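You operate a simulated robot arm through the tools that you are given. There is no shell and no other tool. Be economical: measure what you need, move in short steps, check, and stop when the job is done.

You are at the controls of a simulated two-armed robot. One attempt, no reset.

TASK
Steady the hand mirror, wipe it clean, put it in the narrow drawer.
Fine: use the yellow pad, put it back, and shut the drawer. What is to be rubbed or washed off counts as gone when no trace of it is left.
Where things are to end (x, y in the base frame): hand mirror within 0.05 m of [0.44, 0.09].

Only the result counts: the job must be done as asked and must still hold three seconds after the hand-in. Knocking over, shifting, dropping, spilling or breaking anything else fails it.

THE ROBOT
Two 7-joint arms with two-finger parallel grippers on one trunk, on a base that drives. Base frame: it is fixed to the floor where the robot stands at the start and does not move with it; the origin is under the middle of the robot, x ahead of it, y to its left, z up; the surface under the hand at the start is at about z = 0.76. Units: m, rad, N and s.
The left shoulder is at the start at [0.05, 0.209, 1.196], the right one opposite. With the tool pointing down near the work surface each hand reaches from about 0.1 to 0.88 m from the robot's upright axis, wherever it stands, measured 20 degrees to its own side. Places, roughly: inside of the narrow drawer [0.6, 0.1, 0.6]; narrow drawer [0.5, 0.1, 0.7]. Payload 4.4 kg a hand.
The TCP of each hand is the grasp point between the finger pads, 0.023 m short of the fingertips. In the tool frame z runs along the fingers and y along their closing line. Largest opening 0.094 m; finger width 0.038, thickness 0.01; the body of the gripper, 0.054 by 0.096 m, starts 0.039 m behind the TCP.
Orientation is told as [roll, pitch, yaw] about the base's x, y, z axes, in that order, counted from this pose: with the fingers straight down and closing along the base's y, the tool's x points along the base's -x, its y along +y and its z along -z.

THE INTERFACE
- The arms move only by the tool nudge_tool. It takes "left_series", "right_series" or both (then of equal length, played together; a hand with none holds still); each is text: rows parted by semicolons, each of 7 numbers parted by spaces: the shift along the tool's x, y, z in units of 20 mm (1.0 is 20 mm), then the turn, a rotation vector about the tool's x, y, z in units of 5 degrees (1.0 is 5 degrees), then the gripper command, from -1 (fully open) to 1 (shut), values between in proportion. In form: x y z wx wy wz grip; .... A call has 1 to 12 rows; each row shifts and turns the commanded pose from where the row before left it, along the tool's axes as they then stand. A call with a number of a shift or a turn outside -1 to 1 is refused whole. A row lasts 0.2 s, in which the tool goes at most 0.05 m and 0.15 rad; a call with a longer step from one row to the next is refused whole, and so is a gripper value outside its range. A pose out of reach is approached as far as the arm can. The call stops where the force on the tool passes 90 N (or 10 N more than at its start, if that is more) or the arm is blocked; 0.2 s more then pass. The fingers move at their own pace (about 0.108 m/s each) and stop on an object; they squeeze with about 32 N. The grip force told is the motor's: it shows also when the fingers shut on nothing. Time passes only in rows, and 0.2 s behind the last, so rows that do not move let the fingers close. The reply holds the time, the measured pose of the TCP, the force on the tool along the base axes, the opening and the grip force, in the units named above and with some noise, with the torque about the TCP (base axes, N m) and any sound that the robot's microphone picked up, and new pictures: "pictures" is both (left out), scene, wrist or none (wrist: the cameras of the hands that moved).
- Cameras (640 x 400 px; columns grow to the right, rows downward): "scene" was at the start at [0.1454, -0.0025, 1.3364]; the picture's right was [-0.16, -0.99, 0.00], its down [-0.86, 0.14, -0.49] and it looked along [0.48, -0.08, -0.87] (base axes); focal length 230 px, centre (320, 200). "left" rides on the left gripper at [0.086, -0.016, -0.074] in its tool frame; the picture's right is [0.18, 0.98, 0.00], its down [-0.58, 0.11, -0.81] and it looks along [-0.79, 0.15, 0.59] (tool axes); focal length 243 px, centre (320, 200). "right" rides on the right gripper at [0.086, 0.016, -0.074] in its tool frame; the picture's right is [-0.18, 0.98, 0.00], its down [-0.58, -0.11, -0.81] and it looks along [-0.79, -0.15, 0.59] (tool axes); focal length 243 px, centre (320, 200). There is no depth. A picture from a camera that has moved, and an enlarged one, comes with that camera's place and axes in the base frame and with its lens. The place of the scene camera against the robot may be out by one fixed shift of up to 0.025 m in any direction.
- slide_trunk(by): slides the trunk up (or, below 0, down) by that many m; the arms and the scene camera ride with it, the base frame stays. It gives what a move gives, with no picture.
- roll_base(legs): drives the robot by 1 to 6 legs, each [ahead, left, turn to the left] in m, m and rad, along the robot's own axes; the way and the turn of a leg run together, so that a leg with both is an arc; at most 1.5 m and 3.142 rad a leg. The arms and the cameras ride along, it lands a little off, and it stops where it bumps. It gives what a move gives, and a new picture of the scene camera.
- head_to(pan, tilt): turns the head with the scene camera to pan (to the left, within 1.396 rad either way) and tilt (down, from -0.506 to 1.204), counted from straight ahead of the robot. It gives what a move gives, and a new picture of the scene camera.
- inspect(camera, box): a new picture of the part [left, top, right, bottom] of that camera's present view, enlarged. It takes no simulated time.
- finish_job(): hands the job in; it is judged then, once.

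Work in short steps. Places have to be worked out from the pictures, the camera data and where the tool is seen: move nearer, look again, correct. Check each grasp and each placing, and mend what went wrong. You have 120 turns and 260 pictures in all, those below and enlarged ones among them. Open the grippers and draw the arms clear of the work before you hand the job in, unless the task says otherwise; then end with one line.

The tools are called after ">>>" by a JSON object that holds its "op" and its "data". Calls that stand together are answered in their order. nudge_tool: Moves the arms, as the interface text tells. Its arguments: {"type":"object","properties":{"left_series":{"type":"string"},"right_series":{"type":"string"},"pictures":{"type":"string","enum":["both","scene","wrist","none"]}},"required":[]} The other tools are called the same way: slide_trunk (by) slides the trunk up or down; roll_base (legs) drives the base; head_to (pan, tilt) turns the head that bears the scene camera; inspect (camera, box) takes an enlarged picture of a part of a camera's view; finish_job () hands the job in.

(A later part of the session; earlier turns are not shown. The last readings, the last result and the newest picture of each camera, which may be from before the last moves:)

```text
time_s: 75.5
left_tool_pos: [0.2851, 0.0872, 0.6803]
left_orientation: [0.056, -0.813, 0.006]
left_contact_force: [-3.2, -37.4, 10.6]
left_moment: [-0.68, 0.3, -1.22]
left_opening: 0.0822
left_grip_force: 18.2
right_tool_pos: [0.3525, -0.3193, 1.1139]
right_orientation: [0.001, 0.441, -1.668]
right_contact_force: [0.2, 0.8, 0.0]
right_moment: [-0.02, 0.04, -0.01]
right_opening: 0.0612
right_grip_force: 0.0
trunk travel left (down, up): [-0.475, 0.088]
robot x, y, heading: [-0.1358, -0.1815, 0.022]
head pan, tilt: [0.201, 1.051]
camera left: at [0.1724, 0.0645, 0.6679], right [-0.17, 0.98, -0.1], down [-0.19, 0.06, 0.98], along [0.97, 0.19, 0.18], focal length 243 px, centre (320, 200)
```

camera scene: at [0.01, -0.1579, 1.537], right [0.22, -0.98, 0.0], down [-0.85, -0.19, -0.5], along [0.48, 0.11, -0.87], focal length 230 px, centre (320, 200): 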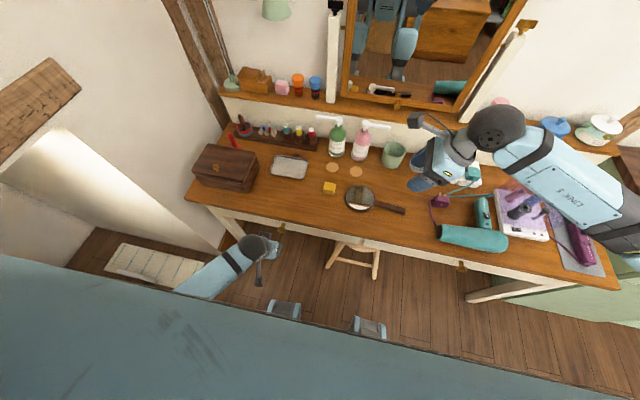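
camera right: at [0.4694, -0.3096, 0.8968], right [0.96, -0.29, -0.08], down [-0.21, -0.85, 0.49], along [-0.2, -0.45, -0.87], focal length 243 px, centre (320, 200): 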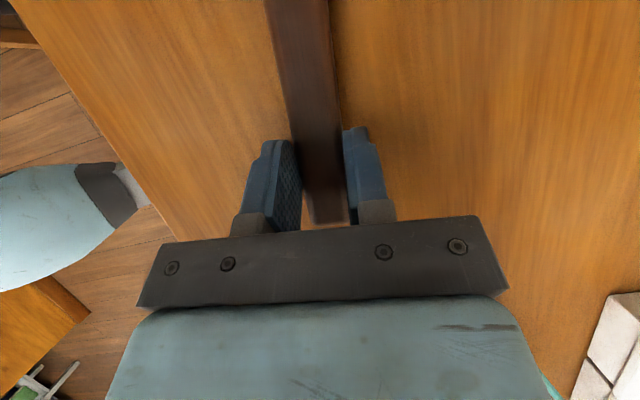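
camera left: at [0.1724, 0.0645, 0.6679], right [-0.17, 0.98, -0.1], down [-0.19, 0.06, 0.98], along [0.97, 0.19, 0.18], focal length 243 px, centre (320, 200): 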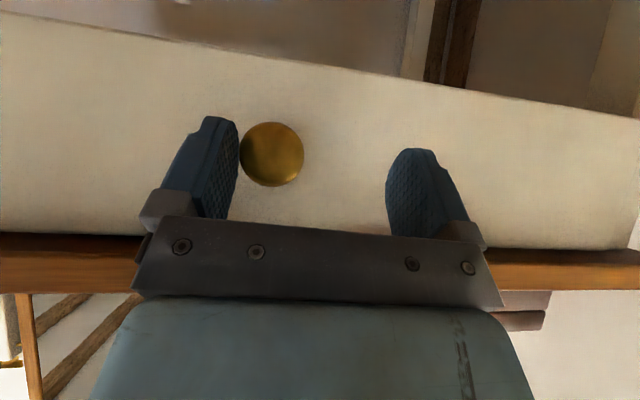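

The arm got pushed sideways at 45° (something of the arm is hindered), though the knob is still between the fingers. I ease the tilt back to ~33°, which should suffice.

>>> {"op": "nudge_tool", "data": {"left_series": "0 0 0 0 0.8 0 -0.4;0 0 0 0 0.8 0 -0.4;0 0 0 0 0.8 0 -0.4;0 0 0 0 0 0 -0.4;0 0 0 0 0 0 -0.4"}}

```text
time_s: 76.7
left_tool_pos: [0.2667, 0.0721, 0.6689]
left_orientation: [0.028, -0.567, 0.021]
left_contact_force: [-0.5, 0.2, -1.0]
left_moment: [-0.02, -0.03, 0.03]
left_opening: 0.0657
left_grip_force: 0.1
right_tool_pos: [0.3541, -0.3155, 1.113]
right_orientation: [0.001, 0.439, -1.667]
right_contact_force: [0.6, 0.9, -0.7]
right_moment: [0.02, -0.05, 0.0]
right_opening: 0.0612
right_grip_force: 0.1
trunk travel left (down, up): [-0.475, 0.088]
robot x, y, heading: [-0.1336, -0.1811, 0.022]
head pan, tilt: [0.201, 1.051]
camera scene: at [0.0097, -0.1583, 1.5374], right [0.22, -0.98, 0.0], down [-0.85, -0.19, -0.5], along [0.48, 0.11, -0.87], focal length 230 px, centre (320, 200)
camera left: at [0.1548, 0.0509, 0.6829], right [-0.19, 0.98, -0.08], down [0.05, 0.09, 0.99], along [0.98, 0.19, -0.07], focal length 243 px, centre (320, 200)
```

scene: 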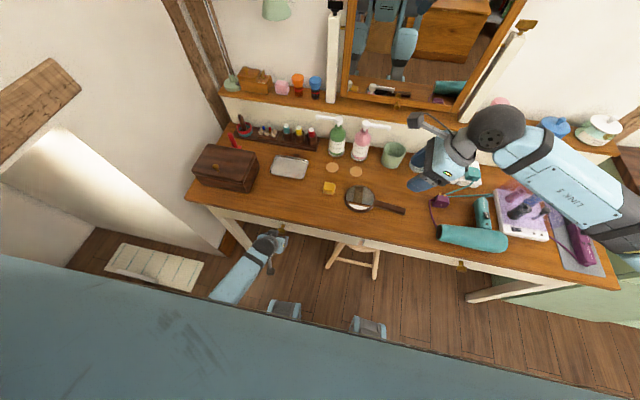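
left: 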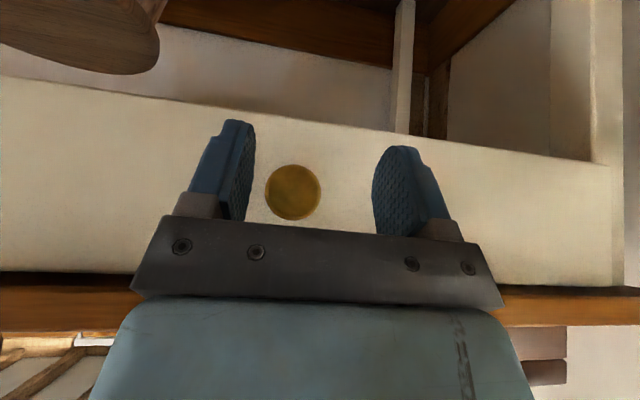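

Advance to the knob from here with a slight -y correction.

>>> {"op": "nudge_tool", "data": {"left_series": "-0.55 -0.15 0.04 0 0 0 -0.4;-0.55 -0.15 0.04 0 0 0 -0.4;-0.5 0 0.04 0 0 0 -0.4;0 0 0 0 0 0 -0.4", "pictures": "wrist"}}

```text
time_s: 77.7
left_tool_pos: [0.2986, 0.0582, 0.6845]
left_orientation: [0.013, -0.572, 0.026]
left_contact_force: [0.2, 0.1, -0.7]
left_moment: [0.02, -0.04, -0.02]
left_opening: 0.0659
left_grip_force: 0.1
right_tool_pos: [0.3542, -0.3172, 1.1136]
right_orientation: [0.003, 0.441, -1.665]
right_contact_force: [-0.1, 0.2, -0.6]
right_moment: [-0.02, 0.01, 0.0]
right_opening: 0.0613
right_grip_force: 0.0
trunk travel left (down, up): [-0.475, 0.088]
robot x, y, heading: [-0.1344, -0.1812, 0.021]
head pan, tilt: [0.201, 1.051]
camera left: at [0.1863, 0.0362, 0.6998], right [-0.19, 0.98, -0.09], down [0.05, 0.1, 0.99], along [0.98, 0.18, -0.07], focal length 243 px, centre (320, 200)
```

left: 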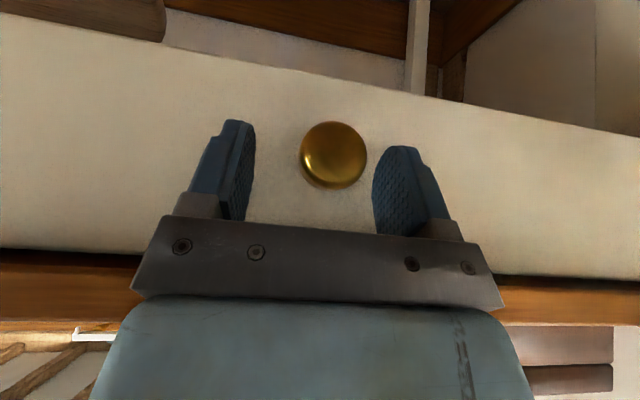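

Well aligned without contact. Lower 1 cm, centre in y, and close on the knob.

>>> {"op": "nudge_tool", "data": {"left_series": "0.1 0.25 0.5 0 0 0 -0.4;0 0 0 0 0 0 -0.4;0 0 0 0 0 0 1;0 0 0 0 0 0 1;0 0 0 0 0 0 1", "pictures": "wrist"}}

```text
time_s: 78.9
left_tool_pos: [0.3007, 0.0626, 0.6742]
left_orientation: [0.014, -0.572, 0.027]
left_contact_force: [1.6, 26.2, 21.0]
left_moment: [0.53, -1.07, 0.0]
left_opening: 0.0334
left_grip_force: 45.1
right_tool_pos: [0.3526, -0.3154, 1.113]
right_orientation: [0.004, 0.439, -1.665]
right_contact_force: [-0.8, 0.3, -0.8]
right_moment: [0.0, -0.01, 0.02]
right_opening: 0.0611
right_grip_force: 0.0
trunk travel left (down, up): [-0.475, 0.088]
robot x, y, heading: [-0.1342, -0.1846, 0.022]
head pan, tilt: [0.201, 1.051]
camera left: at [0.1886, 0.0415, 0.6899], right [-0.19, 0.98, -0.09], down [0.05, 0.1, 0.99], along [0.98, 0.18, -0.07], focal length 243 px, centre (320, 200)
```

left: 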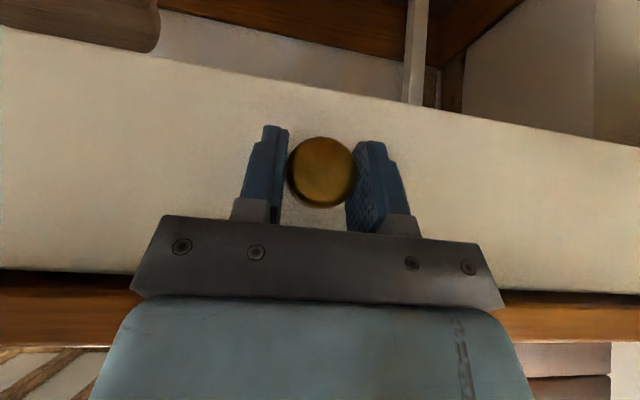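

Gripped on the knob (0.033). Pull straight back 7.5 cm and check.

>>> {"op": "nudge_tool", "data": {"left_series": "0.63 0.02 -0.4 0 0 0 1;0.63 0.02 -0.4 0 0 0 1;0.63 0.02 -0.4 0 0 0 1;0.63 0.02 -0.4 0 0 0 1;0.63 0.02 -0.4 0 0 0 1"}}

```text
time_s: 79.5
left_tool_pos: [0.2936, 0.064, 0.6799]
left_orientation: [0.013, -0.589, 0.024]
left_contact_force: [-0.8, -37.7, -27.8]
left_moment: [-0.14, 1.09, 0.07]
left_opening: 0.0339
left_grip_force: 44.7
right_tool_pos: [0.3532, -0.32, 1.1115]
right_orientation: [-0.001, 0.44, -1.67]
right_contact_force: [0.6, -0.3, 0.5]
right_moment: [-0.03, -0.02, 0.0]
right_opening: 0.0612
right_grip_force: 0.1
trunk travel left (down, up): [-0.475, 0.088]
robot x, y, heading: [-0.1313, -0.1833, 0.015]
head pan, tilt: [0.201, 1.051]
stopped in row 2 (left hand): the force on the tool passed its limit at 98 N (the readings are from after the stop); the commanded pose is now the measured one
camera scene: at [0.0109, -0.1595, 1.5365], right [0.22, -0.98, 0.0], down [-0.85, -0.19, -0.5], along [0.48, 0.11, -0.87], focal length 230 px, centre (320, 200)
camera left: at [0.1813, 0.0423, 0.6941], right [-0.18, 0.98, -0.09], down [0.03, 0.1, 0.99], along [0.98, 0.18, -0.05], focal length 243 px, centre (320, 200)
```

scene: 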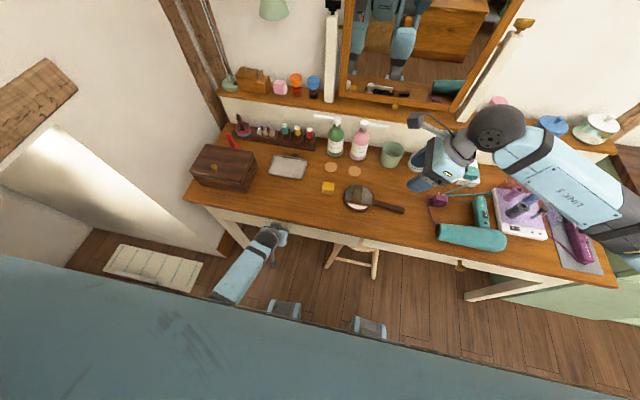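
left: 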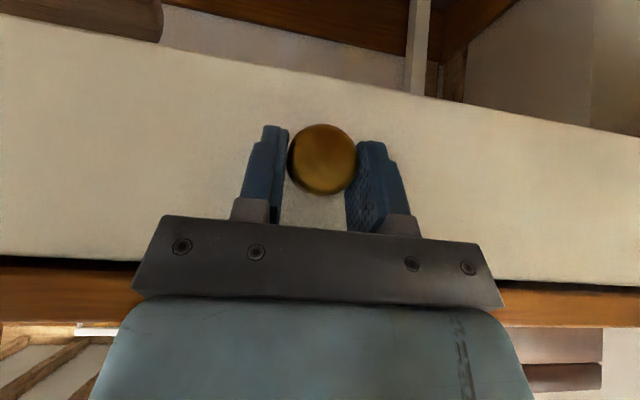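

The drawer seems to have moved ~7 mm but the pull was too brisk and the hand slid up. I regrip lower and pull slowly.

>>> {"op": "nudge_tool", "data": {"left_series": "0 0 0 0 0 0 0;0 0 0 0 0 0 0;-0.1 0 0.35 0 0 0 0;0 0 0 0 0 0 0;0 0 0 0 0 0 1;0 0 0 0 0 0 1;0 0 0 0 0 0 1", "pictures": "wrist"}}

>>> {"op": "nudge_tool", "data": {"left_series": "0.17 0 -0.11 0 0 0 1;0.17 0 -0.11 0 0 0 1;0.17 0 -0.11 0 0 0 1;0.17 0 -0.11 0 0 0 1;0.17 0 -0.11 0 0 0 1;0.17 0 -0.11 0 0 0 1;0.17 0 -0.11 0 0 0 1;0.17 0 -0.11 0 0 0 1", "pictures": "wrist"}}

```text
time_s: 81.1
left_tool_pos: [0.301, 0.0648, 0.679]
left_orientation: [0.016, -0.594, 0.021]
left_contact_force: [-1.7, -33.0, -12.9]
left_moment: [-0.29, -0.24, -0.24]
left_opening: 0.0334
left_grip_force: 45.3
right_tool_pos: [0.3535, -0.3208, 1.1122]
right_orientation: [-0.001, 0.441, -1.669]
right_contact_force: [-0.1, 0.2, 0.2]
right_moment: [0.0, 0.02, 0.01]
right_opening: 0.061
right_grip_force: 0.1
trunk travel left (down, up): [-0.475, 0.088]
robot x, y, heading: [-0.1362, -0.1836, 0.02]
head pan, tilt: [0.201, 1.051]
camera left: at [0.1875, 0.0422, 0.6912], right [-0.18, 0.98, -0.09], down [0.03, 0.1, 0.99], along [0.98, 0.18, -0.05], focal length 243 px, centre (320, 200)
```

left: 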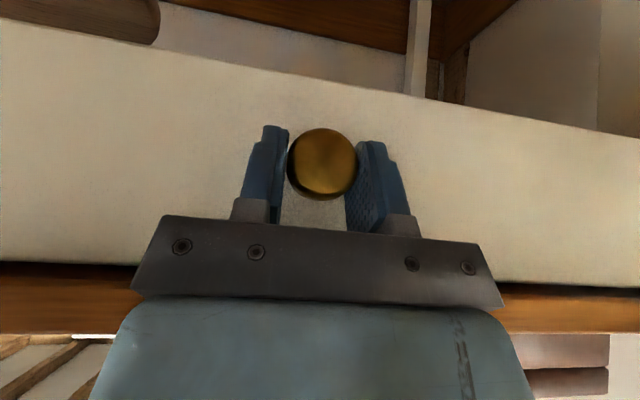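

```text
time_s: 81.8
left_tool_pos: [0.299, 0.064, 0.6828]
left_orientation: [0.012, -0.603, 0.02]
left_contact_force: [1.4, -31.9, -27.9]
left_moment: [-0.32, 0.89, -0.06]
left_opening: 0.0336
left_grip_force: 44.9
right_tool_pos: [0.3534, -0.3228, 1.1134]
right_orientation: [-0.001, 0.439, -1.675]
right_contact_force: [-0.4, 0.3, 1.2]
right_moment: [-0.05, -0.01, -0.04]
right_opening: 0.0612
right_grip_force: 0.1
trunk travel left (down, up): [-0.475, 0.088]
robot x, y, heading: [-0.1382, -0.1849, 0.018]
head pan, tilt: [0.201, 1.051]
stopped in row 3 (left hand): the force on the tool passed its limit at 100 N (the readings are from after the stop); the commanded pose is now the measured one
camera left: at [0.1868, 0.0425, 0.6945], right [-0.18, 0.98, -0.09], down [0.02, 0.1, 0.99], along [0.98, 0.18, -0.04], focal length 243 px, centre (320, 200)
```

left: 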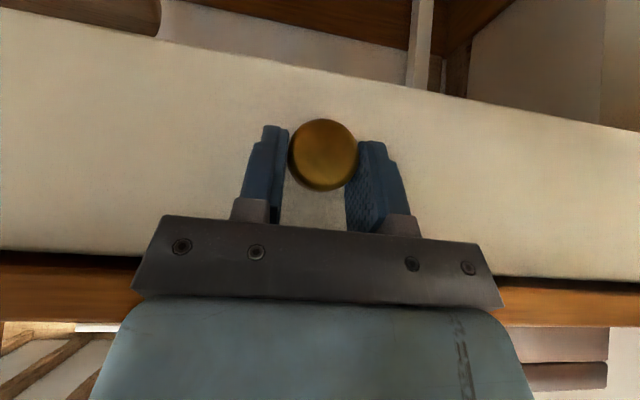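

After each stop there is no pull force in x but sideways/upward load: the tilted arm itself is cramped here. I release, back off, and shift the base a little right and back to give the left arm room.

>>> {"op": "nudge_tool", "data": {"left_series": "0 0 0 0 0 0 -0.4;0 0 0 0 0 0 -0.4;0 0 0 0 0 0 -0.4;0.5 0 -0.2 0 0.7 0 -0.4;0.5 0 -0.2 0 0.7 0 -0.4;0.5 0 -0.2 0 0.7 0 -0.4;0.5 0 -0.2 0 0.7 0 -0.4;0 0 0 0 0 0 -0.4", "pictures": "none"}}

>>> {"op": "roll_base", "data": {"legs": [[0, -0.1, -0.02], [-0.03, 0, 0]]}}

```text
time_s: 83.6
left_tool_pos: [0.2556, 0.0629, 0.6782]
left_orientation: [0.011, -0.362, 0.026]
left_contact_force: [0.4, -0.4, -0.6]
left_moment: [-0.04, -0.01, -0.03]
left_opening: 0.0659
left_grip_force: 0.0
right_tool_pos: [0.3526, -0.3218, 1.1131]
right_orientation: [0.0, 0.441, -1.673]
right_contact_force: [0.2, -0.3, 0.3]
right_moment: [0.01, -0.02, -0.02]
right_opening: 0.0607
right_grip_force: 0.0
trunk travel left (down, up): [-0.475, 0.088]
robot x, y, heading: [-0.1329, -0.1816, 0.015]
head pan, tilt: [0.201, 1.051]
```

```text
time_s: 85.6
left_tool_pos: [0.2339, -0.0432, 0.6789]
left_orientation: [0.013, -0.363, 0.003]
left_contact_force: [0.4, -0.6, 0.2]
left_moment: [-0.01, -0.01, 0.0]
left_opening: 0.0657
left_grip_force: 0.1
right_tool_pos: [0.3224, -0.4312, 1.1123]
right_orientation: [0.0, 0.438, -1.695]
right_contact_force: [0.4, 0.2, 0.5]
right_moment: [-0.03, -0.01, 0.01]
right_opening: 0.061
right_grip_force: 0.1
trunk travel left (down, up): [-0.475, 0.088]
robot x, y, heading: [-0.162, -0.286, -0.006]
head pan, tilt: [0.201, 1.051]
camera scene: at [-0.0173, -0.2622, 1.5369], right [0.19, -0.98, 0.0], down [-0.85, -0.17, -0.5], along [0.49, 0.1, -0.87], focal length 230 px, centre (320, 200)
```

scene: 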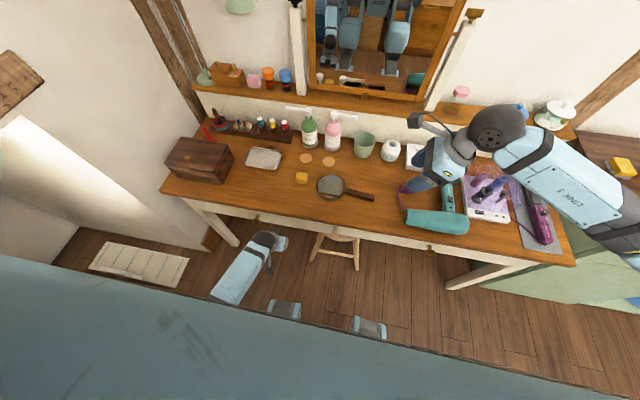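

Base is now at (-0.162,-0.286). I move the left hand back in front of the knob and tilt to ~33°.

>>> {"op": "nudge_tool", "data": {"left_series": "0 0.9 0 0 0 0 -0.4;0 0.9 0 0 0 0 -0.4;0 0.9 0 0 0 0 -0.4;0 0.9 0 0 0 0 -0.4;0 0.9 0 0 0 0 -0.4;0 0.75 0 0 0 0 -0.4;0 0 0 0 -0.8 0 -0.4;0 0 0 0 -0.8 0 -0.4;0 0 0 0 -0.8 0 -0.4;0 0 0 0 0 0 -0.4", "pictures": "wrist"}}

```text
time_s: 87.8
left_tool_pos: [0.2319, 0.0608, 0.6791]
left_orientation: [0.014, -0.573, 0.001]
left_contact_force: [0.0, 0.3, 0.6]
left_moment: [-0.02, 0.01, 0.03]
left_opening: 0.066
left_grip_force: 0.0
right_tool_pos: [0.3208, -0.4306, 1.1122]
right_orientation: [-0.002, 0.438, -1.694]
right_contact_force: [-0.1, -0.4, 0.0]
right_moment: [-0.05, 0.02, -0.01]
right_opening: 0.0609
right_grip_force: 0.0
trunk travel left (down, up): [-0.475, 0.088]
robot x, y, heading: [-0.1606, -0.2869, -0.004]
head pan, tilt: [0.201, 1.051]
camera left: at [0.1198, 0.0415, 0.695], right [-0.16, 0.98, -0.09], down [0.05, 0.1, 0.99], along [0.99, 0.16, -0.06], focal length 243 px, centre (320, 200)
```

left: 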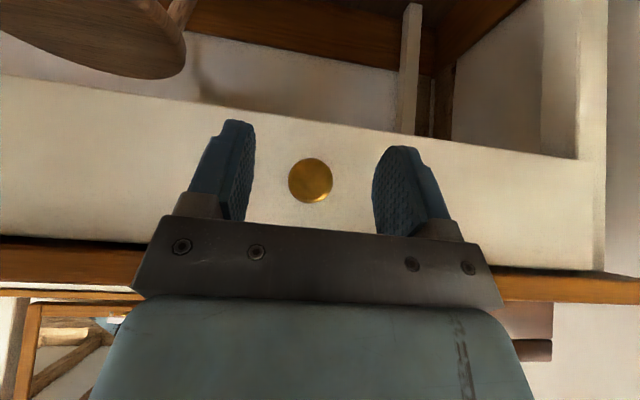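

Pose is exact now. Approach and grip the knob.

>>> {"op": "nudge_tool", "data": {"left_series": "-0.69 0.02 0.52 0 0 0 -0.4;-0.69 0.02 0.52 0 0 0 -0.4;-0.69 0.02 0.52 0 0 0 -0.4;-0.69 0.02 0.52 0 0 0 -0.4;0 0 0 0 0 0 -0.4;0 0 0 0 0 0 1;0 0 0 0 0 0 1;0 0 0 0 0 0 1", "pictures": "wrist"}}

```text
time_s: 89.6
left_tool_pos: [0.3011, 0.0633, 0.6749]
left_orientation: [0.015, -0.573, 0.001]
left_contact_force: [-0.4, 4.5, -0.2]
left_moment: [0.1, 0.1, 0.07]
left_opening: 0.0335
left_grip_force: 44.8
right_tool_pos: [0.3216, -0.4301, 1.1137]
right_orientation: [0.0, 0.44, -1.693]
right_contact_force: [-0.8, 0.2, -1.0]
right_moment: [0.0, -0.01, 0.0]
right_opening: 0.0611
right_grip_force: 0.1
trunk travel left (down, up): [-0.475, 0.088]
robot x, y, heading: [-0.1634, -0.2791, -0.003]
head pan, tilt: [0.201, 1.051]
camera left: at [0.1883, 0.0445, 0.6904], right [-0.16, 0.98, -0.09], down [0.05, 0.1, 0.99], along [0.99, 0.16, -0.07], focal length 243 px, centre (320, 200)
```

left: 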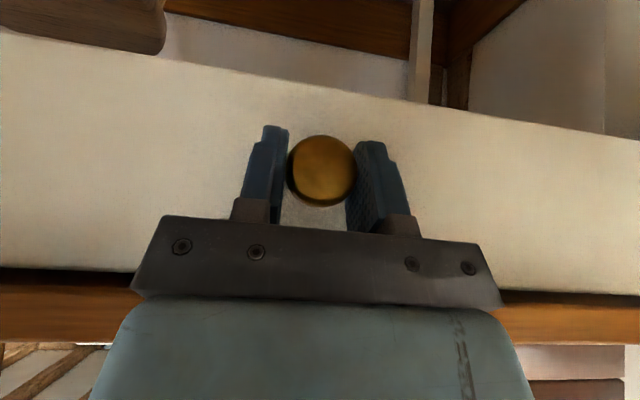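

Clean grip with little side load. Pull back slowly 6 cm.

>>> {"op": "nudge_tool", "data": {"left_series": "0.25 0 -0.16 0 0 0 1;0.34 0 -0.22 0 0 0 1;0.34 0 -0.22 0 0 0 1;0.34 0 -0.22 0 0 0 1;0.34 0 -0.22 0 0 0 1;0.34 0 -0.22 0 0 0 1;0.34 0 -0.22 0 0 0 1;0.34 0 -0.22 0 0 0 1", "pictures": "wrist"}}

```text
time_s: 91.4
left_tool_pos: [0.2377, 0.0634, 0.675]
left_orientation: [0.013, -0.574, 0.0]
left_contact_force: [2.3, 7.9, 0.3]
left_moment: [-0.06, -0.75, -0.05]
left_opening: 0.0332
left_grip_force: 45.0
right_tool_pos: [0.3207, -0.4305, 1.1135]
right_orientation: [0.001, 0.44, -1.692]
right_contact_force: [-0.5, 0.2, 0.2]
right_moment: [-0.02, 0.02, -0.03]
right_opening: 0.0609
right_grip_force: 0.0
trunk travel left (down, up): [-0.475, 0.088]
robot x, y, heading: [-0.1624, -0.2805, -0.007]
head pan, tilt: [0.201, 1.051]
camera left: at [0.1255, 0.0446, 0.6904], right [-0.16, 0.98, -0.09], down [0.05, 0.1, 0.99], along [0.99, 0.16, -0.06], focal length 243 px, centre (320, 200)
```

left: 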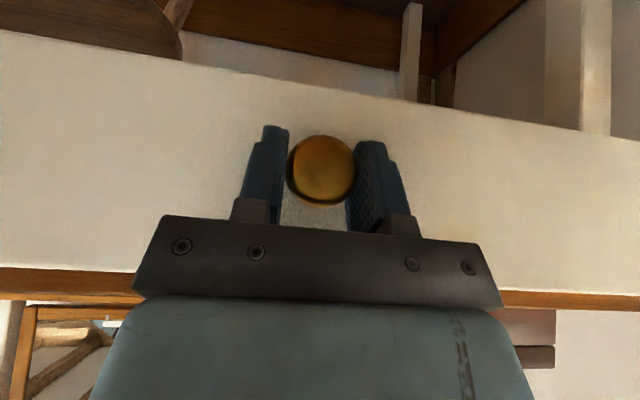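

The drawer slides. Continue, reducing the tilt as it comes out.

>>> {"op": "nudge_tool", "data": {"left_series": "0.588 0 -0.38 0 0.5 0 1;0.604 0 -0.354 0 0.5 0 1;0.619 0 -0.328 0 0.5 0 1;0.632 0 -0.3 0 0.5 0 1;0.645 0 -0.273 0 0.5 0 1;0.656 0 -0.244 0 0.5 0 1;0.666 0 -0.215 0 0.5 0 1;0.675 0 -0.186 0 0 0 1"}}

```text
time_s: 93.2
left_tool_pos: [0.1231, 0.0628, 0.6764]
left_orientation: [0.013, -0.267, 0.005]
left_contact_force: [-1.6, 25.4, 8.3]
left_moment: [0.21, -0.5, -0.06]
left_opening: 0.0337
left_grip_force: 45.4
right_tool_pos: [0.321, -0.4294, 1.1135]
right_orientation: [0.002, 0.436, -1.693]
right_contact_force: [-0.9, 0.3, -1.6]
right_moment: [-0.03, -0.01, 0.01]
right_opening: 0.0611
right_grip_force: 0.0
trunk travel left (down, up): [-0.475, 0.088]
robot x, y, heading: [-0.1646, -0.2837, -0.004]
head pan, tilt: [0.201, 1.051]
camera scene: at [-0.0195, -0.2607, 1.5372], right [0.19, -0.98, 0.0], down [-0.85, -0.17, -0.5], along [0.49, 0.1, -0.87], focal length 230 px, centre (320, 200)
camera left: at [0.0209, 0.0441, 0.7248], right [-0.19, 0.98, -0.04], down [0.35, 0.1, 0.93], along [0.92, 0.16, -0.36], focal length 243 px, centre (320, 200)
```

scene: 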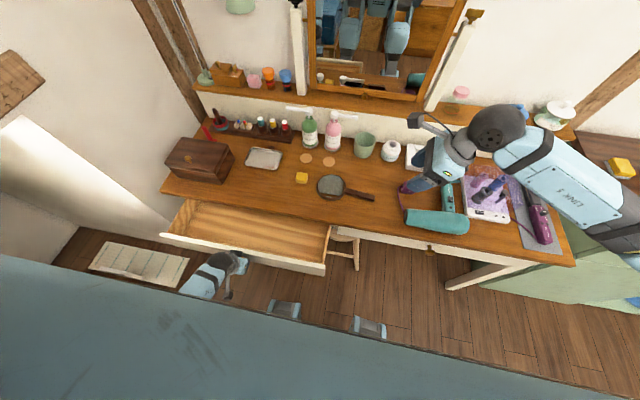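
left: 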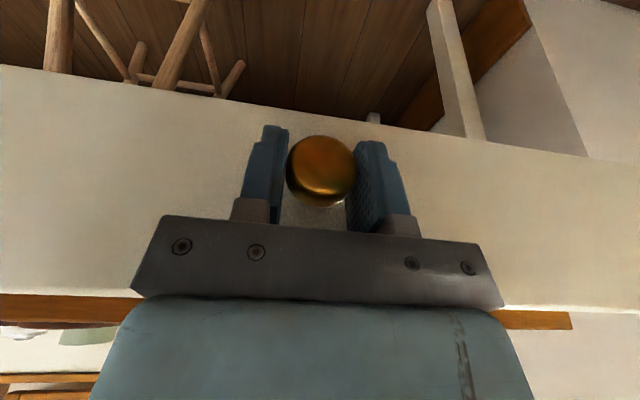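

The drawer is open ~0.18 m and empty. Pull 4 cm more, then release.

>>> {"op": "nudge_tool", "data": {"left_series": "0.64 0.05 -0.17 0 0 0 1;0.64 0.05 -0.17 0 0 0 1;0.64 0.05 -0.17 0 0 0 1;0 0 0 0 0 0 1", "pictures": "scene"}}

```text
time_s: 94.2
left_tool_pos: [0.0852, 0.0638, 0.6779]
left_orientation: [0.013, -0.269, 0.004]
left_contact_force: [0.4, 8.8, 13.1]
left_moment: [-0.13, -0.54, 0.11]
left_opening: 0.0334
left_grip_force: 44.7
right_tool_pos: [0.3208, -0.431, 1.1137]
right_orientation: [0.002, 0.438, -1.693]
right_contact_force: [0.4, 0.8, -0.7]
right_moment: [-0.02, 0.0, 0.03]
right_opening: 0.0608
right_grip_force: 0.0
trunk travel left (down, up): [-0.475, 0.088]
robot x, y, heading: [-0.1619, -0.2814, -0.005]
head pan, tilt: [0.201, 1.051]
camera scene: at [-0.019, -0.2626, 1.5371], right [0.19, -0.98, 0.0], down [-0.85, -0.17, -0.5], along [0.49, 0.1, -0.87], focal length 230 px, centre (320, 200)
```

scene: 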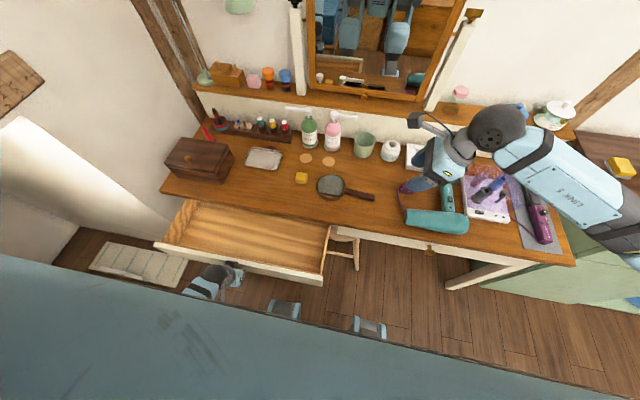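

Opening is ~0.216 m, so the mirror should go to x≈0.224 now. Release the knob and raise the left hand.

>>> {"op": "nudge_tool", "data": {"left_series": "0 0 0 0 0 0 -0.4;0 0 0 0 0 0 -0.4;0 0 0 0 0 0 -0.4;0 0 -0.5 0 0 0 -0.4;0 0 -0.8 0 0 0 -0.4;-0.2 0 -1 0 0 0 -0.4;-0.2 0 -1 0 0 0 -0.4;-0.2 0 -1 0 0.6 0 -0.4;-0.1 0 -1 0 0.8 0 -0.4;-0.1 0 -1 0 0.8 0 -0.4;0 0 -1 0 0.8 0 -0.4;0 0 -1 0 0 0 -0.4", "pictures": "scene"}}

```text
time_s: 96.8
left_tool_pos: [0.0703, 0.0617, 0.8412]
left_orientation: [0.013, -0.007, 0.009]
left_contact_force: [-0.3, 0.1, -0.3]
left_moment: [-0.01, 0.0, -0.04]
left_opening: 0.0659
left_grip_force: 0.1
right_tool_pos: [0.3208, -0.431, 1.1132]
right_orientation: [0.001, 0.441, -1.693]
right_contact_force: [-1.5, -0.1, -0.3]
right_moment: [0.04, 0.01, 0.01]
right_opening: 0.0609
right_grip_force: 0.0
trunk travel left (down, up): [-0.475, 0.088]
robot x, y, heading: [-0.1656, -0.2825, -0.013]
head pan, tilt: [0.201, 1.051]
camera scene: at [-0.0186, -0.2623, 1.537], right [0.19, -0.98, 0.0], down [-0.85, -0.17, -0.5], along [0.49, 0.1, -0.87], focal length 230 px, centre (320, 200)
```

scene: 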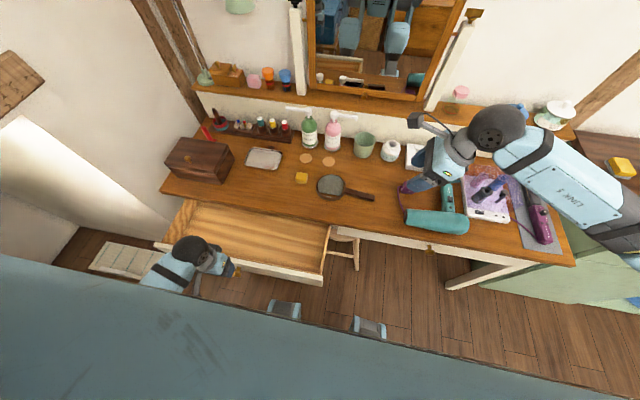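

Raise and carry the left hand toward the mirror while the right hand clears off to the right.

>>> {"op": "nudge_tool", "data": {"left_series": "-1 -0.8 -0.6 0 0 0 -0.4;-1 -0.8 -0.6 0 0 0 -0.4;-1 -0.8 -0.6 0 0 0 -0.4;-1 -0.8 -0.6 0 0 0 -0.4;-1 -0.8 -0.6 0 0 0 -0.4;-1 -0.8 -0.6 0 0 0 -0.4;-1 -0.8 -0.4 0 0 0 -0.4;-1 -0.8 -0.4 0 0 0 -0.4;-1 -0.8 0 0 0 0 -0.4;-1 -0.8 0 0 0 0 -0.4;-1 -0.8 0 0 0 0 -0.4;-1 -0.8 0 0 0 0 -0.4", "right_series": "-0.8 0 -0.35 0 0 0 -0.3;-0.8 0 -0.35 0 0 0 -0.3;-0.8 0 -0.35 0 0 0 -0.3;-0.8 0 -0.35 0 0 0 -0.3;-0.8 0 -0.35 0 0 0 -0.3;-0.8 0 -0.35 0 0 0 -0.3;-0.8 0 -0.35 0 0 0 -0.3;-0.8 0 -0.35 0 0 0 -0.3;-0.8 0 -0.35 0 0 0 -0.3;-0.8 0 -0.35 0 0 0 -0.3;-0.8 0 -0.35 0 0 0 -0.3;-0.8 0 -0.35 0 0 0 -0.3", "pictures": "none"}}

>>> {"op": "nudge_tool", "data": {"left_series": "0 0 0 0 0 -1 -0.4;0 0 0 0 0 -1 -0.4;0 0 0 0 0 -1 -0.4;0 0 0 0 0 -1 -0.4;0 0 0 0 0 -1 -0.4;0 0 0 0 0 -1 -0.4;0 0 0 0 0 -1 -0.4;0 0 0 0 0 -1 -0.4;0 0 0 0 0 -1 -0.4;0 0 0 0 0 -1 -0.4;0 0 0 0 0 -1 -0.4;0 0 0 0 0 -1 -0.4"}}

```text
time_s: 99.4
left_tool_pos: [0.3127, -0.1323, 0.9299]
left_orientation: [0.011, -0.006, 0.008]
left_contact_force: [0.4, -1.1, -0.5]
left_moment: [0.04, 0.0, 0.03]
left_opening: 0.0656
left_grip_force: 0.1
right_tool_pos: [0.2961, -0.6409, 1.1064]
right_orientation: [0.001, 0.442, -1.695]
right_contact_force: [-0.5, -0.6, 0.0]
right_moment: [0.01, 0.04, 0.01]
right_opening: 0.061
right_grip_force: 0.1
trunk travel left (down, up): [-0.475, 0.088]
robot x, y, heading: [-0.1679, -0.2832, -0.005]
head pan, tilt: [0.201, 1.051]
```

```text
time_s: 101.5
left_tool_pos: [0.3204, -0.0506, 0.921]
left_orientation: [0.094, -0.14, 0.837]
left_contact_force: [0.8, 0.8, -0.8]
left_moment: [0.0, 0.03, 0.0]
left_opening: 0.0658
left_grip_force: 0.0
right_tool_pos: [0.2953, -0.6385, 1.1083]
right_orientation: [0.001, 0.44, -1.693]
right_contact_force: [0.1, 0.0, 0.8]
right_moment: [0.03, 0.01, -0.02]
right_opening: 0.0611
right_grip_force: 0.0
trunk travel left (down, up): [-0.475, 0.088]
robot x, y, heading: [-0.1626, -0.2836, -0.006]
head pan, tilt: [0.201, 1.051]
stopped in row 10 (left hand): the arm was blocked; the commanded pose is now the measured one
camera scene: at [-0.0183, -0.2621, 1.537], right [0.19, -0.98, 0.0], down [-0.85, -0.17, -0.5], along [0.49, 0.1, -0.87], focal length 230 px, centre (320, 200)
camera left: at [0.2735, -0.1394, 0.9807], right [-0.86, 0.51, 0.07], down [0.29, 0.37, 0.89], along [0.43, 0.78, -0.46], focal length 243 px, centre (320, 200)
```

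scene: 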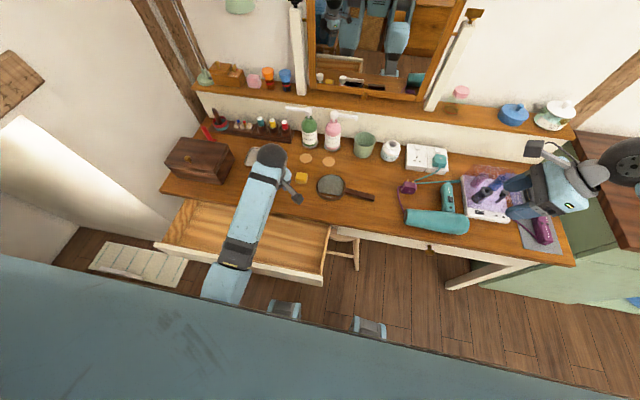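
left: 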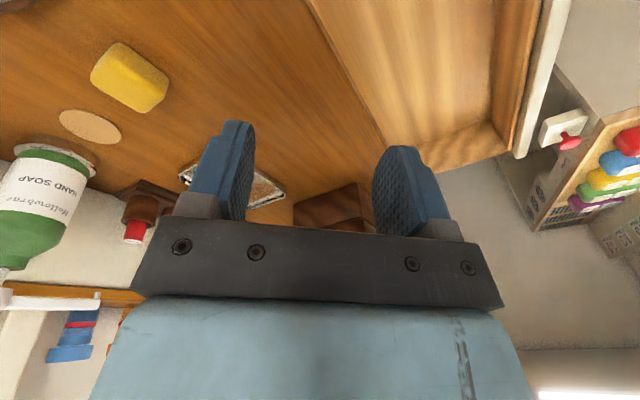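

Positive yaw cramps the left arm; I undo it and turn to negative yaw instead.

>>> {"op": "nudge_tool", "data": {"left_series": "0 0 0 0.54 0 0 -0.4;0 0 0 0.54 0 0 -0.4;0 0 0 0 0.8 0 -0.4;0 0 0 0 0.8 0 -0.4;0 0 0 0 0 1 -0.4;0 0 0 0 0 1 -0.4;0 0 0 0 0 1 -0.4;0 0 0 0 0 1 -0.4;0 0 0 0 0 1 -0.4;0 0 0 0 0 1 -0.4;0 0 0 0 0 1 -0.4;0 0 0 0 0 1 -0.4", "pictures": "none"}}

>>> {"op": "nudge_tool", "data": {"left_series": "0 0 0 0 0 1 -0.4;0 0 0 0 0 1 -0.4;0 0 0 0 0 1 -0.4;0 0 0 0 0 1 -0.4;0 0 0 0 0 1 -0.4;0 0 0 0 0 1 -0.4;0 0 0 0 0 1 -0.4;0 0 0 0 0 1 -0.4;0 0 0 0 0 1 -0.4;0 0 0 0 0 1 -0.4;0 0 0 0 0 1 -0.4;0 0 0 0 0 1 -0.4", "pictures": "scene"}}

```text
time_s: 104.1
left_tool_pos: [0.3204, -0.0526, 0.9204]
left_orientation: [0.0, 0.001, 0.14]
left_contact_force: [-1.0, 0.3, 0.4]
left_moment: [0.0, -0.01, -0.01]
left_opening: 0.0659
left_grip_force: 0.0
right_tool_pos: [0.2957, -0.6384, 1.1067]
right_orientation: [-0.001, 0.439, -1.692]
right_contact_force: [-0.6, -0.3, 0.1]
right_moment: [0.04, 0.01, -0.01]
right_opening: 0.061
right_grip_force: 0.0
trunk travel left (down, up): [-0.475, 0.088]
robot x, y, heading: [-0.1597, -0.2849, -0.007]
head pan, tilt: [0.201, 1.051]
```

```text
time_s: 106.7
left_tool_pos: [0.3187, -0.0513, 0.9211]
left_orientation: [-0.002, 0.001, -0.908]
left_contact_force: [0.3, 0.3, 0.5]
left_moment: [0.0, 0.02, -0.02]
left_opening: 0.0656
left_grip_force: 0.0
right_tool_pos: [0.295, -0.637, 1.1065]
right_orientation: [-0.001, 0.44, -1.693]
right_contact_force: [-0.7, 0.6, -0.6]
right_moment: [-0.01, 0.02, 0.03]
right_opening: 0.061
right_grip_force: 0.0
trunk travel left (down, up): [-0.475, 0.088]
robot x, y, heading: [-0.1634, -0.284, -0.002]
head pan, tilt: [0.201, 1.051]
camera scene: at [-0.0182, -0.262, 1.537], right [0.19, -0.98, 0.0], down [-0.85, -0.17, -0.5], along [0.49, 0.1, -0.87], focal length 230 px, centre (320, 200)
```

scene: 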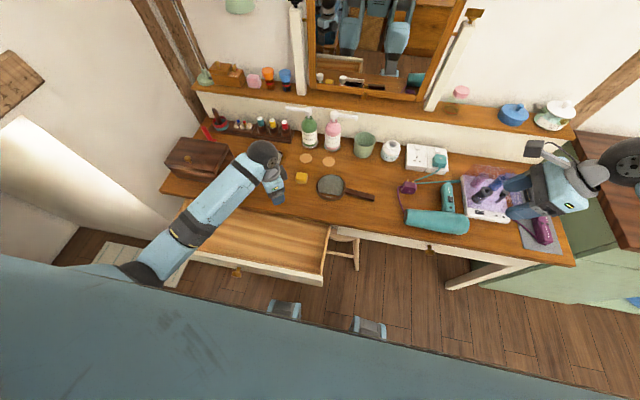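

Negative yaw works freely. Finish the turn to about -97° and move above the handle.

>>> {"op": "nudge_tool", "data": {"left_series": "0 0 0 0 0 1 -0.4;0 0 0 0 0 1 -0.4;0 0 0 0 0 1 -0.4;0 0 0 0 0 1 -0.4;0 0 0 0 0 1 -0.4;0 0 0 0 0 1 -0.4;0 0 0 0 0 1 -0.4;0 0 0 0 0 1 -0.4;0 0 0 0 0 1 -0.4;0 0 0 0 0 0 -0.4", "pictures": "none"}}

>>> {"op": "nudge_tool", "data": {"left_series": "-0.95 0.59 0.1 0 0 0 -0.4;-0.95 0.59 0.1 0 0 0 -0.4;-0.95 0.59 0.1 0 0 0 -0.4;-0.95 0.59 0.1 0 0 0 -0.4;-0.95 0.59 0.1 0 0 0 -0.4;-0.95 0.59 0.1 0 0 0 -0.4;-0.95 0.59 0.1 0 0 0 -0.4;-0.95 0.59 0.1 0 0 0 -0.4;-0.95 0.59 0.1 0 0 0 -0.4;-0.95 0.59 0.1 0 0 0 -0.4;-0.95 0.59 0.1 0 0 0 -0.4;-0.95 0.59 0.1 0 0 0 -0.4"}}

```text
time_s: 108.9
left_tool_pos: [0.3197, -0.0517, 0.9214]
left_orientation: [-0.002, -0.001, -1.694]
left_contact_force: [-0.3, -1.5, 0.3]
left_moment: [0.04, -0.03, 0.0]
left_opening: 0.0658
left_grip_force: 0.0
right_tool_pos: [0.2953, -0.6388, 1.1071]
right_orientation: [0.003, 0.439, -1.693]
right_contact_force: [-0.8, -1.0, 0.2]
right_moment: [0.01, 0.02, 0.0]
right_opening: 0.0608
right_grip_force: 0.1
trunk travel left (down, up): [-0.475, 0.088]
robot x, y, heading: [-0.1635, -0.2814, -0.0]
head pan, tilt: [0.201, 1.051]
```

```text
time_s: 111.5
left_tool_pos: [0.4333, -0.2968, 0.8991]
left_orientation: [-0.003, 0.0, -1.69]
left_contact_force: [-0.7, 0.2, -0.6]
left_moment: [-0.02, -0.01, -0.03]
left_opening: 0.066
left_grip_force: 0.0
right_tool_pos: [0.2956, -0.6393, 1.1068]
right_orientation: [-0.001, 0.44, -1.693]
right_contact_force: [-0.2, -0.1, 1.1]
right_moment: [0.02, 0.0, 0.0]
right_opening: 0.0609
right_grip_force: 0.1
trunk travel left (down, up): [-0.475, 0.088]
robot x, y, heading: [-0.1636, -0.284, -0.004]
head pan, tilt: [0.201, 1.051]
camera scene: at [-0.018, -0.2634, 1.537], right [0.19, -0.98, 0.0], down [-0.85, -0.17, -0.5], along [0.49, 0.1, -0.87], focal length 230 px, centre (320, 200)
camera left: at [0.4274, -0.2103, 0.9729], right [1.0, 0.06, 0.0], down [0.04, -0.59, 0.81], along [0.05, -0.8, -0.59], focal length 243 px, centre (320, 200)
```

scene: 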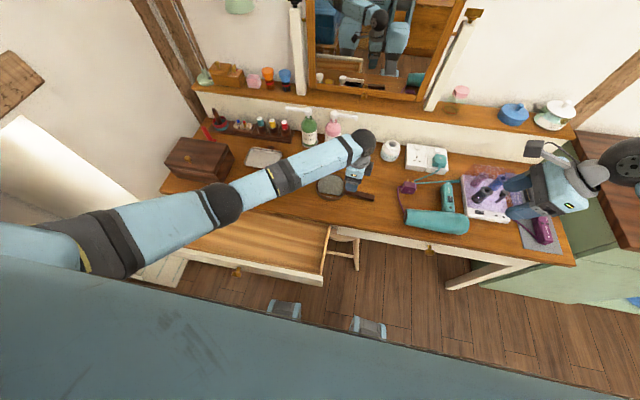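
left: 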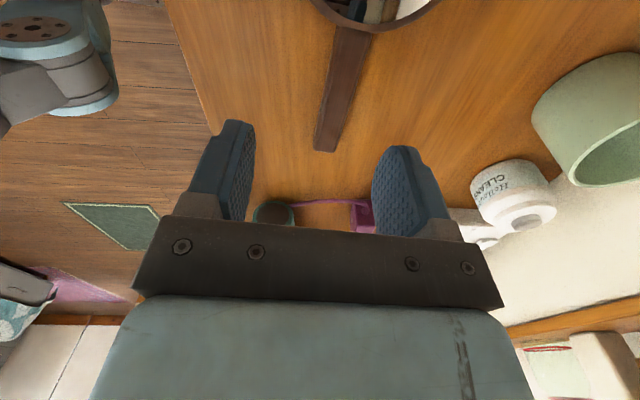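

Position tracks well. Handle at y=-0.335 is at x≈0.4495; move there and lower partway.

>>> {"op": "nudge_tool", "data": {"left_series": "-0.65 0.35 0.6 0 0 -0.4 -0.4;-0.65 0.35 0.6 0 0 0 -0.4;-0.6 0.35 0.6 0 0 0 -0.4;0 0 0.7 0 0 0 -0.4;0 0 0 0 0 0 -0.4", "pictures": "wrist"}}

```text
time_s: 112.7
left_tool_pos: [0.4502, -0.3364, 0.8469]
left_orientation: [-0.001, -0.002, -1.657]
left_contact_force: [0.1, -0.2, 0.2]
left_moment: [-0.01, 0.0, -0.01]
left_opening: 0.0657
left_grip_force: 0.0
right_tool_pos: [0.2948, -0.6398, 1.1075]
right_orientation: [0.002, 0.44, -1.692]
right_contact_force: [-0.2, -0.5, 0.1]
right_moment: [0.0, -0.05, 0.03]
right_opening: 0.0613
right_grip_force: 0.0
trunk travel left (down, up): [-0.475, 0.088]
robot x, y, heading: [-0.1641, -0.2862, -0.001]
head pan, tilt: [0.201, 1.051]
camera left: at [0.4412, -0.2495, 0.9214], right [1.0, 0.1, 0.0], down [0.06, -0.59, 0.81], along [0.08, -0.8, -0.59], focal length 243 px, centre (320, 200)
```

left: 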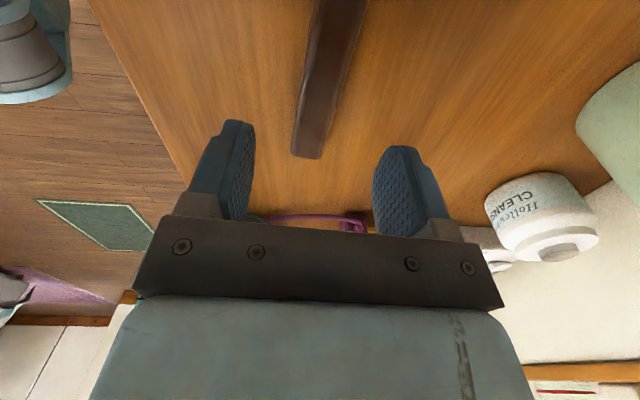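

Aligned. Lower to grasp height and close on the handle.

>>> {"op": "nudge_tool", "data": {"left_series": "0 0 0.8 0 0 0 -0.4;0 0 0.8 0 0 0 -0.4;0 0 0.7 0 0 0 -0.4;0 0 0.55 0 0 0 -0.4;0 0 0 0 0 0 -0.4;0 0 0 0 0 0 1;0 0 0 0 0 0 1;0 0 0 0 0 0 1", "pictures": "wrist"}}

```text
time_s: 114.5
left_tool_pos: [0.4489, -0.3343, 0.7911]
left_orientation: [-0.002, 0.0, -1.659]
left_contact_force: [0.1, 0.1, 0.3]
left_moment: [0.01, 0.03, 0.07]
left_opening: 0.0254
left_grip_force: 31.7
right_tool_pos: [0.2972, -0.6394, 1.1086]
right_orientation: [0.002, 0.438, -1.694]
right_contact_force: [0.4, -0.2, -0.6]
right_moment: [-0.01, -0.01, -0.04]
right_opening: 0.0609
right_grip_force: 0.1
trunk travel left (down, up): [-0.475, 0.088]
robot x, y, heading: [-0.1606, -0.2841, -0.006]
head pan, tilt: [0.201, 1.051]
camera left: at [0.4411, -0.2481, 0.8654], right [1.0, 0.1, 0.0], down [0.06, -0.59, 0.81], along [0.08, -0.8, -0.59], focal length 243 px, centre (320, 200)
```

left: 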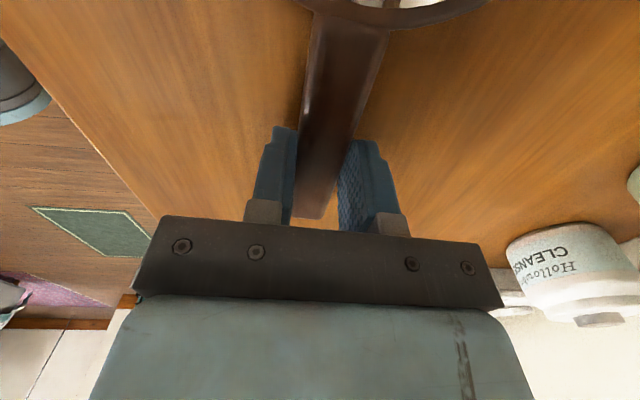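

Gripped; I regrip ~4 mm deeper for a firmer hold against droop, then lift 3 cm and check.

>>> {"op": "nudge_tool", "data": {"left_series": "0 0 0 0 0 0 0.1;0 0 0.22 0 0 0 0.1;0 0 0 0 0 0 1;0 0 0 0 0 0 1;0 0 0 0 0 0 1;0 0 -0.5 0 0 0 1;0 0 -0.5 0 0 0 1;0 0 -0.5 0 0 0 1;0 0 0 0 0 0 1"}}

```text
time_s: 116.5
left_tool_pos: [0.4493, -0.3352, 0.8157]
left_orientation: [-0.003, -0.003, -1.658]
left_contact_force: [0.5, 0.2, -1.7]
left_moment: [-0.19, 0.05, -0.01]
left_opening: 0.0254
left_grip_force: 31.7
right_tool_pos: [0.2958, -0.6391, 1.1073]
right_orientation: [-0.001, 0.44, -1.694]
right_contact_force: [-1.0, 0.9, -0.5]
right_moment: [0.02, 0.01, 0.03]
right_opening: 0.061
right_grip_force: 0.1
trunk travel left (down, up): [-0.475, 0.088]
robot x, y, heading: [-0.1598, -0.2822, -0.006]
head pan, tilt: [0.201, 1.051]
camera scene: at [-0.018, -0.2622, 1.537], right [0.19, -0.98, 0.0], down [-0.85, -0.17, -0.5], along [0.49, 0.1, -0.87], focal length 230 px, centre (320, 200)
camera left: at [0.4411, -0.2491, 0.889], right [1.0, 0.1, 0.0], down [0.06, -0.59, 0.81], along [0.08, -0.8, -0.59], focal length 243 px, centre (320, 200)
```

scene: 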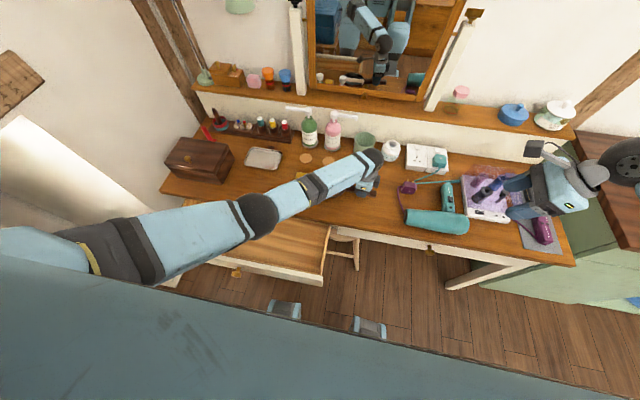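
left: 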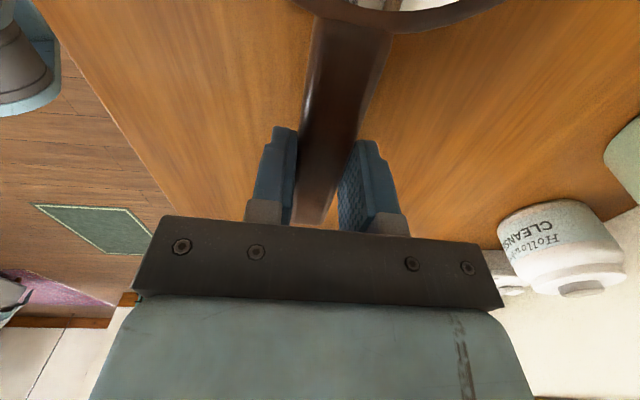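

Firm and level (≈0.17 kg). Lift to z≈0.9 and carry it over the open drawer toward TCP (0.216, 0.0).

>>> {"op": "nudge_tool", "data": {"left_series": "0 0 -0.8 0 0 0 1;0 0 -0.8 0 0 0 1;0 0 -0.8 0 0 0 1;0 0 -0.8 0 0 0 1;0.98 -0.82 -0.8 0 0 0 1;0.98 -0.82 0 0 0 0 1;0.98 -0.82 0 0 0 0 1;0.98 -0.82 0 0 0 0 1;0.98 -0.82 0 0 0 0 1;0.98 -0.82 0 0 0 0 1;0.98 -0.82 0 0 0 0 1;0.98 -0.82 0 0 0 0 1", "pictures": "none"}}

>>> {"op": "nudge_tool", "data": {"left_series": "0.98 -0.82 0 0 0 0 1;0.98 -0.82 0 0 0 0 1;0.98 -0.82 0 0 0 0 1;0.98 -0.82 0 0 0 0 1;0.98 -0.82 0 0 0 0 1;0.98 -0.82 0 0 0 0 1;0.98 -0.82 0 0 0 0 1;0.88 -0.76 0 0 0 0 1;0 0 0 0 0 0 1"}}

```text
time_s: 119.1
left_tool_pos: [0.3315, -0.1678, 0.8973]
left_orientation: [-0.002, -0.004, -1.658]
left_contact_force: [0.3, -0.2, -1.3]
left_moment: [-0.17, 0.01, 0.01]
left_opening: 0.0254
left_grip_force: 32.0
right_tool_pos: [0.2948, -0.6378, 1.108]
right_orientation: [0.001, 0.44, -1.695]
right_contact_force: [0.5, 0.1, -0.2]
right_moment: [0.0, 0.02, 0.01]
right_opening: 0.061
right_grip_force: 0.1
trunk travel left (down, up): [-0.475, 0.088]
robot x, y, heading: [-0.1646, -0.2841, -0.002]
head pan, tilt: [0.201, 1.051]
```

```text
time_s: 121.1
left_tool_pos: [0.2159, -0.0046, 0.8958]
left_orientation: [-0.001, -0.002, -1.657]
left_contact_force: [0.2, -0.2, -2.0]
left_moment: [-0.2, 0.01, 0.0]
left_opening: 0.0256
left_grip_force: 31.6
right_tool_pos: [0.2959, -0.6382, 1.1059]
right_orientation: [0.0, 0.44, -1.694]
right_contact_force: [0.4, 0.1, 0.3]
right_moment: [0.0, 0.02, 0.0]
right_opening: 0.061
right_grip_force: 0.0
trunk travel left (down, up): [-0.475, 0.088]
robot x, y, heading: [-0.1627, -0.2846, -0.003]
head pan, tilt: [0.201, 1.051]
camera scene: at [-0.0177, -0.2625, 1.5369], right [0.19, -0.98, 0.0], down [-0.85, -0.17, -0.5], along [0.49, 0.1, -0.87], focal length 230 px, centre (320, 200)
camera left: at [0.2081, 0.0818, 0.9701], right [1.0, 0.1, 0.0], down [0.06, -0.59, 0.81], along [0.08, -0.8, -0.59], focal length 243 px, centre (320, 200)
```

scene: 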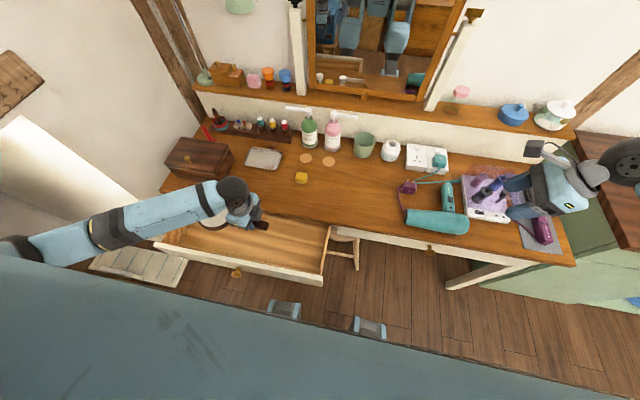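
left: 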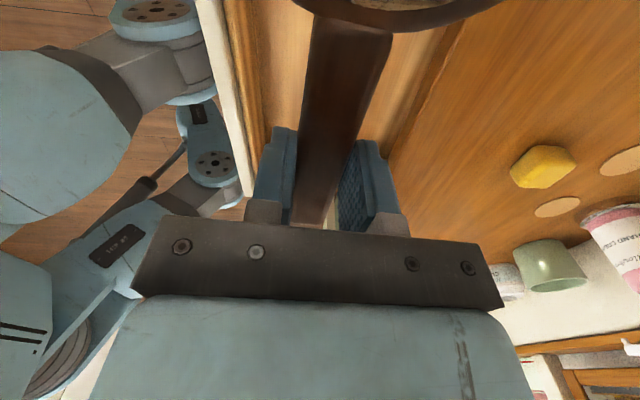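

Over the drawer: disc spans x≈0.17–0.29, clear of front (≈0.13) and table edge (0.30). Lower into it.

>>> {"op": "nudge_tool", "data": {"left_series": "0 0 0.9 0 0 0 1;0 0.02 0.9 0 0 0 1;0 0 0.9 0 0 0 1;0 0 0.9 0 0 0 1;0 0 0.9 0 0 0 1;0 0 0.9 0 0 0 1;0 0 0.9 0 0 0 1;0 0 0.9 0 0 0 1;0 0 0.9 0 0 0 1;0 0 0.9 0 0 0 1;0 0 0.5 0 0 0 1;0 0 0 0 0 0 1"}}

```text
time_s: 123.7
left_tool_pos: [0.2156, -0.0027, 0.7056]
left_orientation: [-0.001, -0.002, -1.659]
left_contact_force: [-0.1, 0.0, -1.7]
left_moment: [-0.16, 0.01, -0.02]
left_opening: 0.0254
left_grip_force: 32.0
right_tool_pos: [0.2954, -0.6389, 1.1071]
right_orientation: [-0.001, 0.442, -1.692]
right_contact_force: [0.1, 0.5, 0.4]
right_moment: [-0.02, -0.01, -0.04]
right_opening: 0.0611
right_grip_force: 0.0
trunk travel left (down, up): [-0.475, 0.088]
robot x, y, heading: [-0.1621, -0.2846, -0.004]
head pan, tilt: [0.201, 1.051]
camera scene: at [-0.0182, -0.2621, 1.537], right [0.19, -0.98, 0.0], down [-0.85, -0.17, -0.5], along [0.49, 0.1, -0.87], focal length 230 px, centre (320, 200)
camera left: at [0.2085, 0.0842, 0.7794], right [1.0, 0.1, 0.0], down [0.06, -0.59, 0.81], along [0.08, -0.8, -0.59], focal length 243 px, centre (320, 200)
```

scene: 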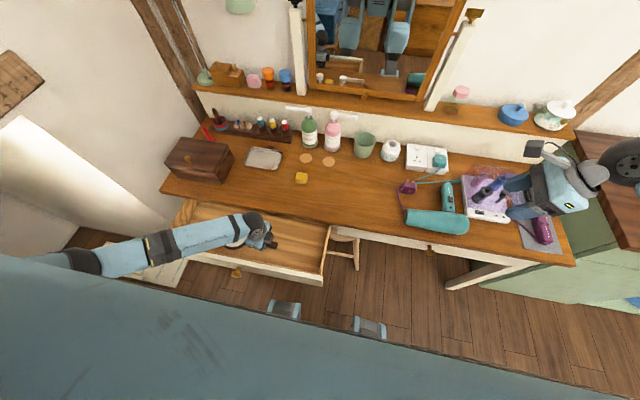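
left: 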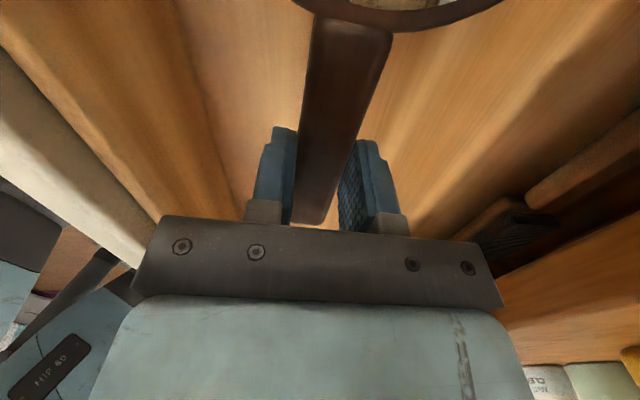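

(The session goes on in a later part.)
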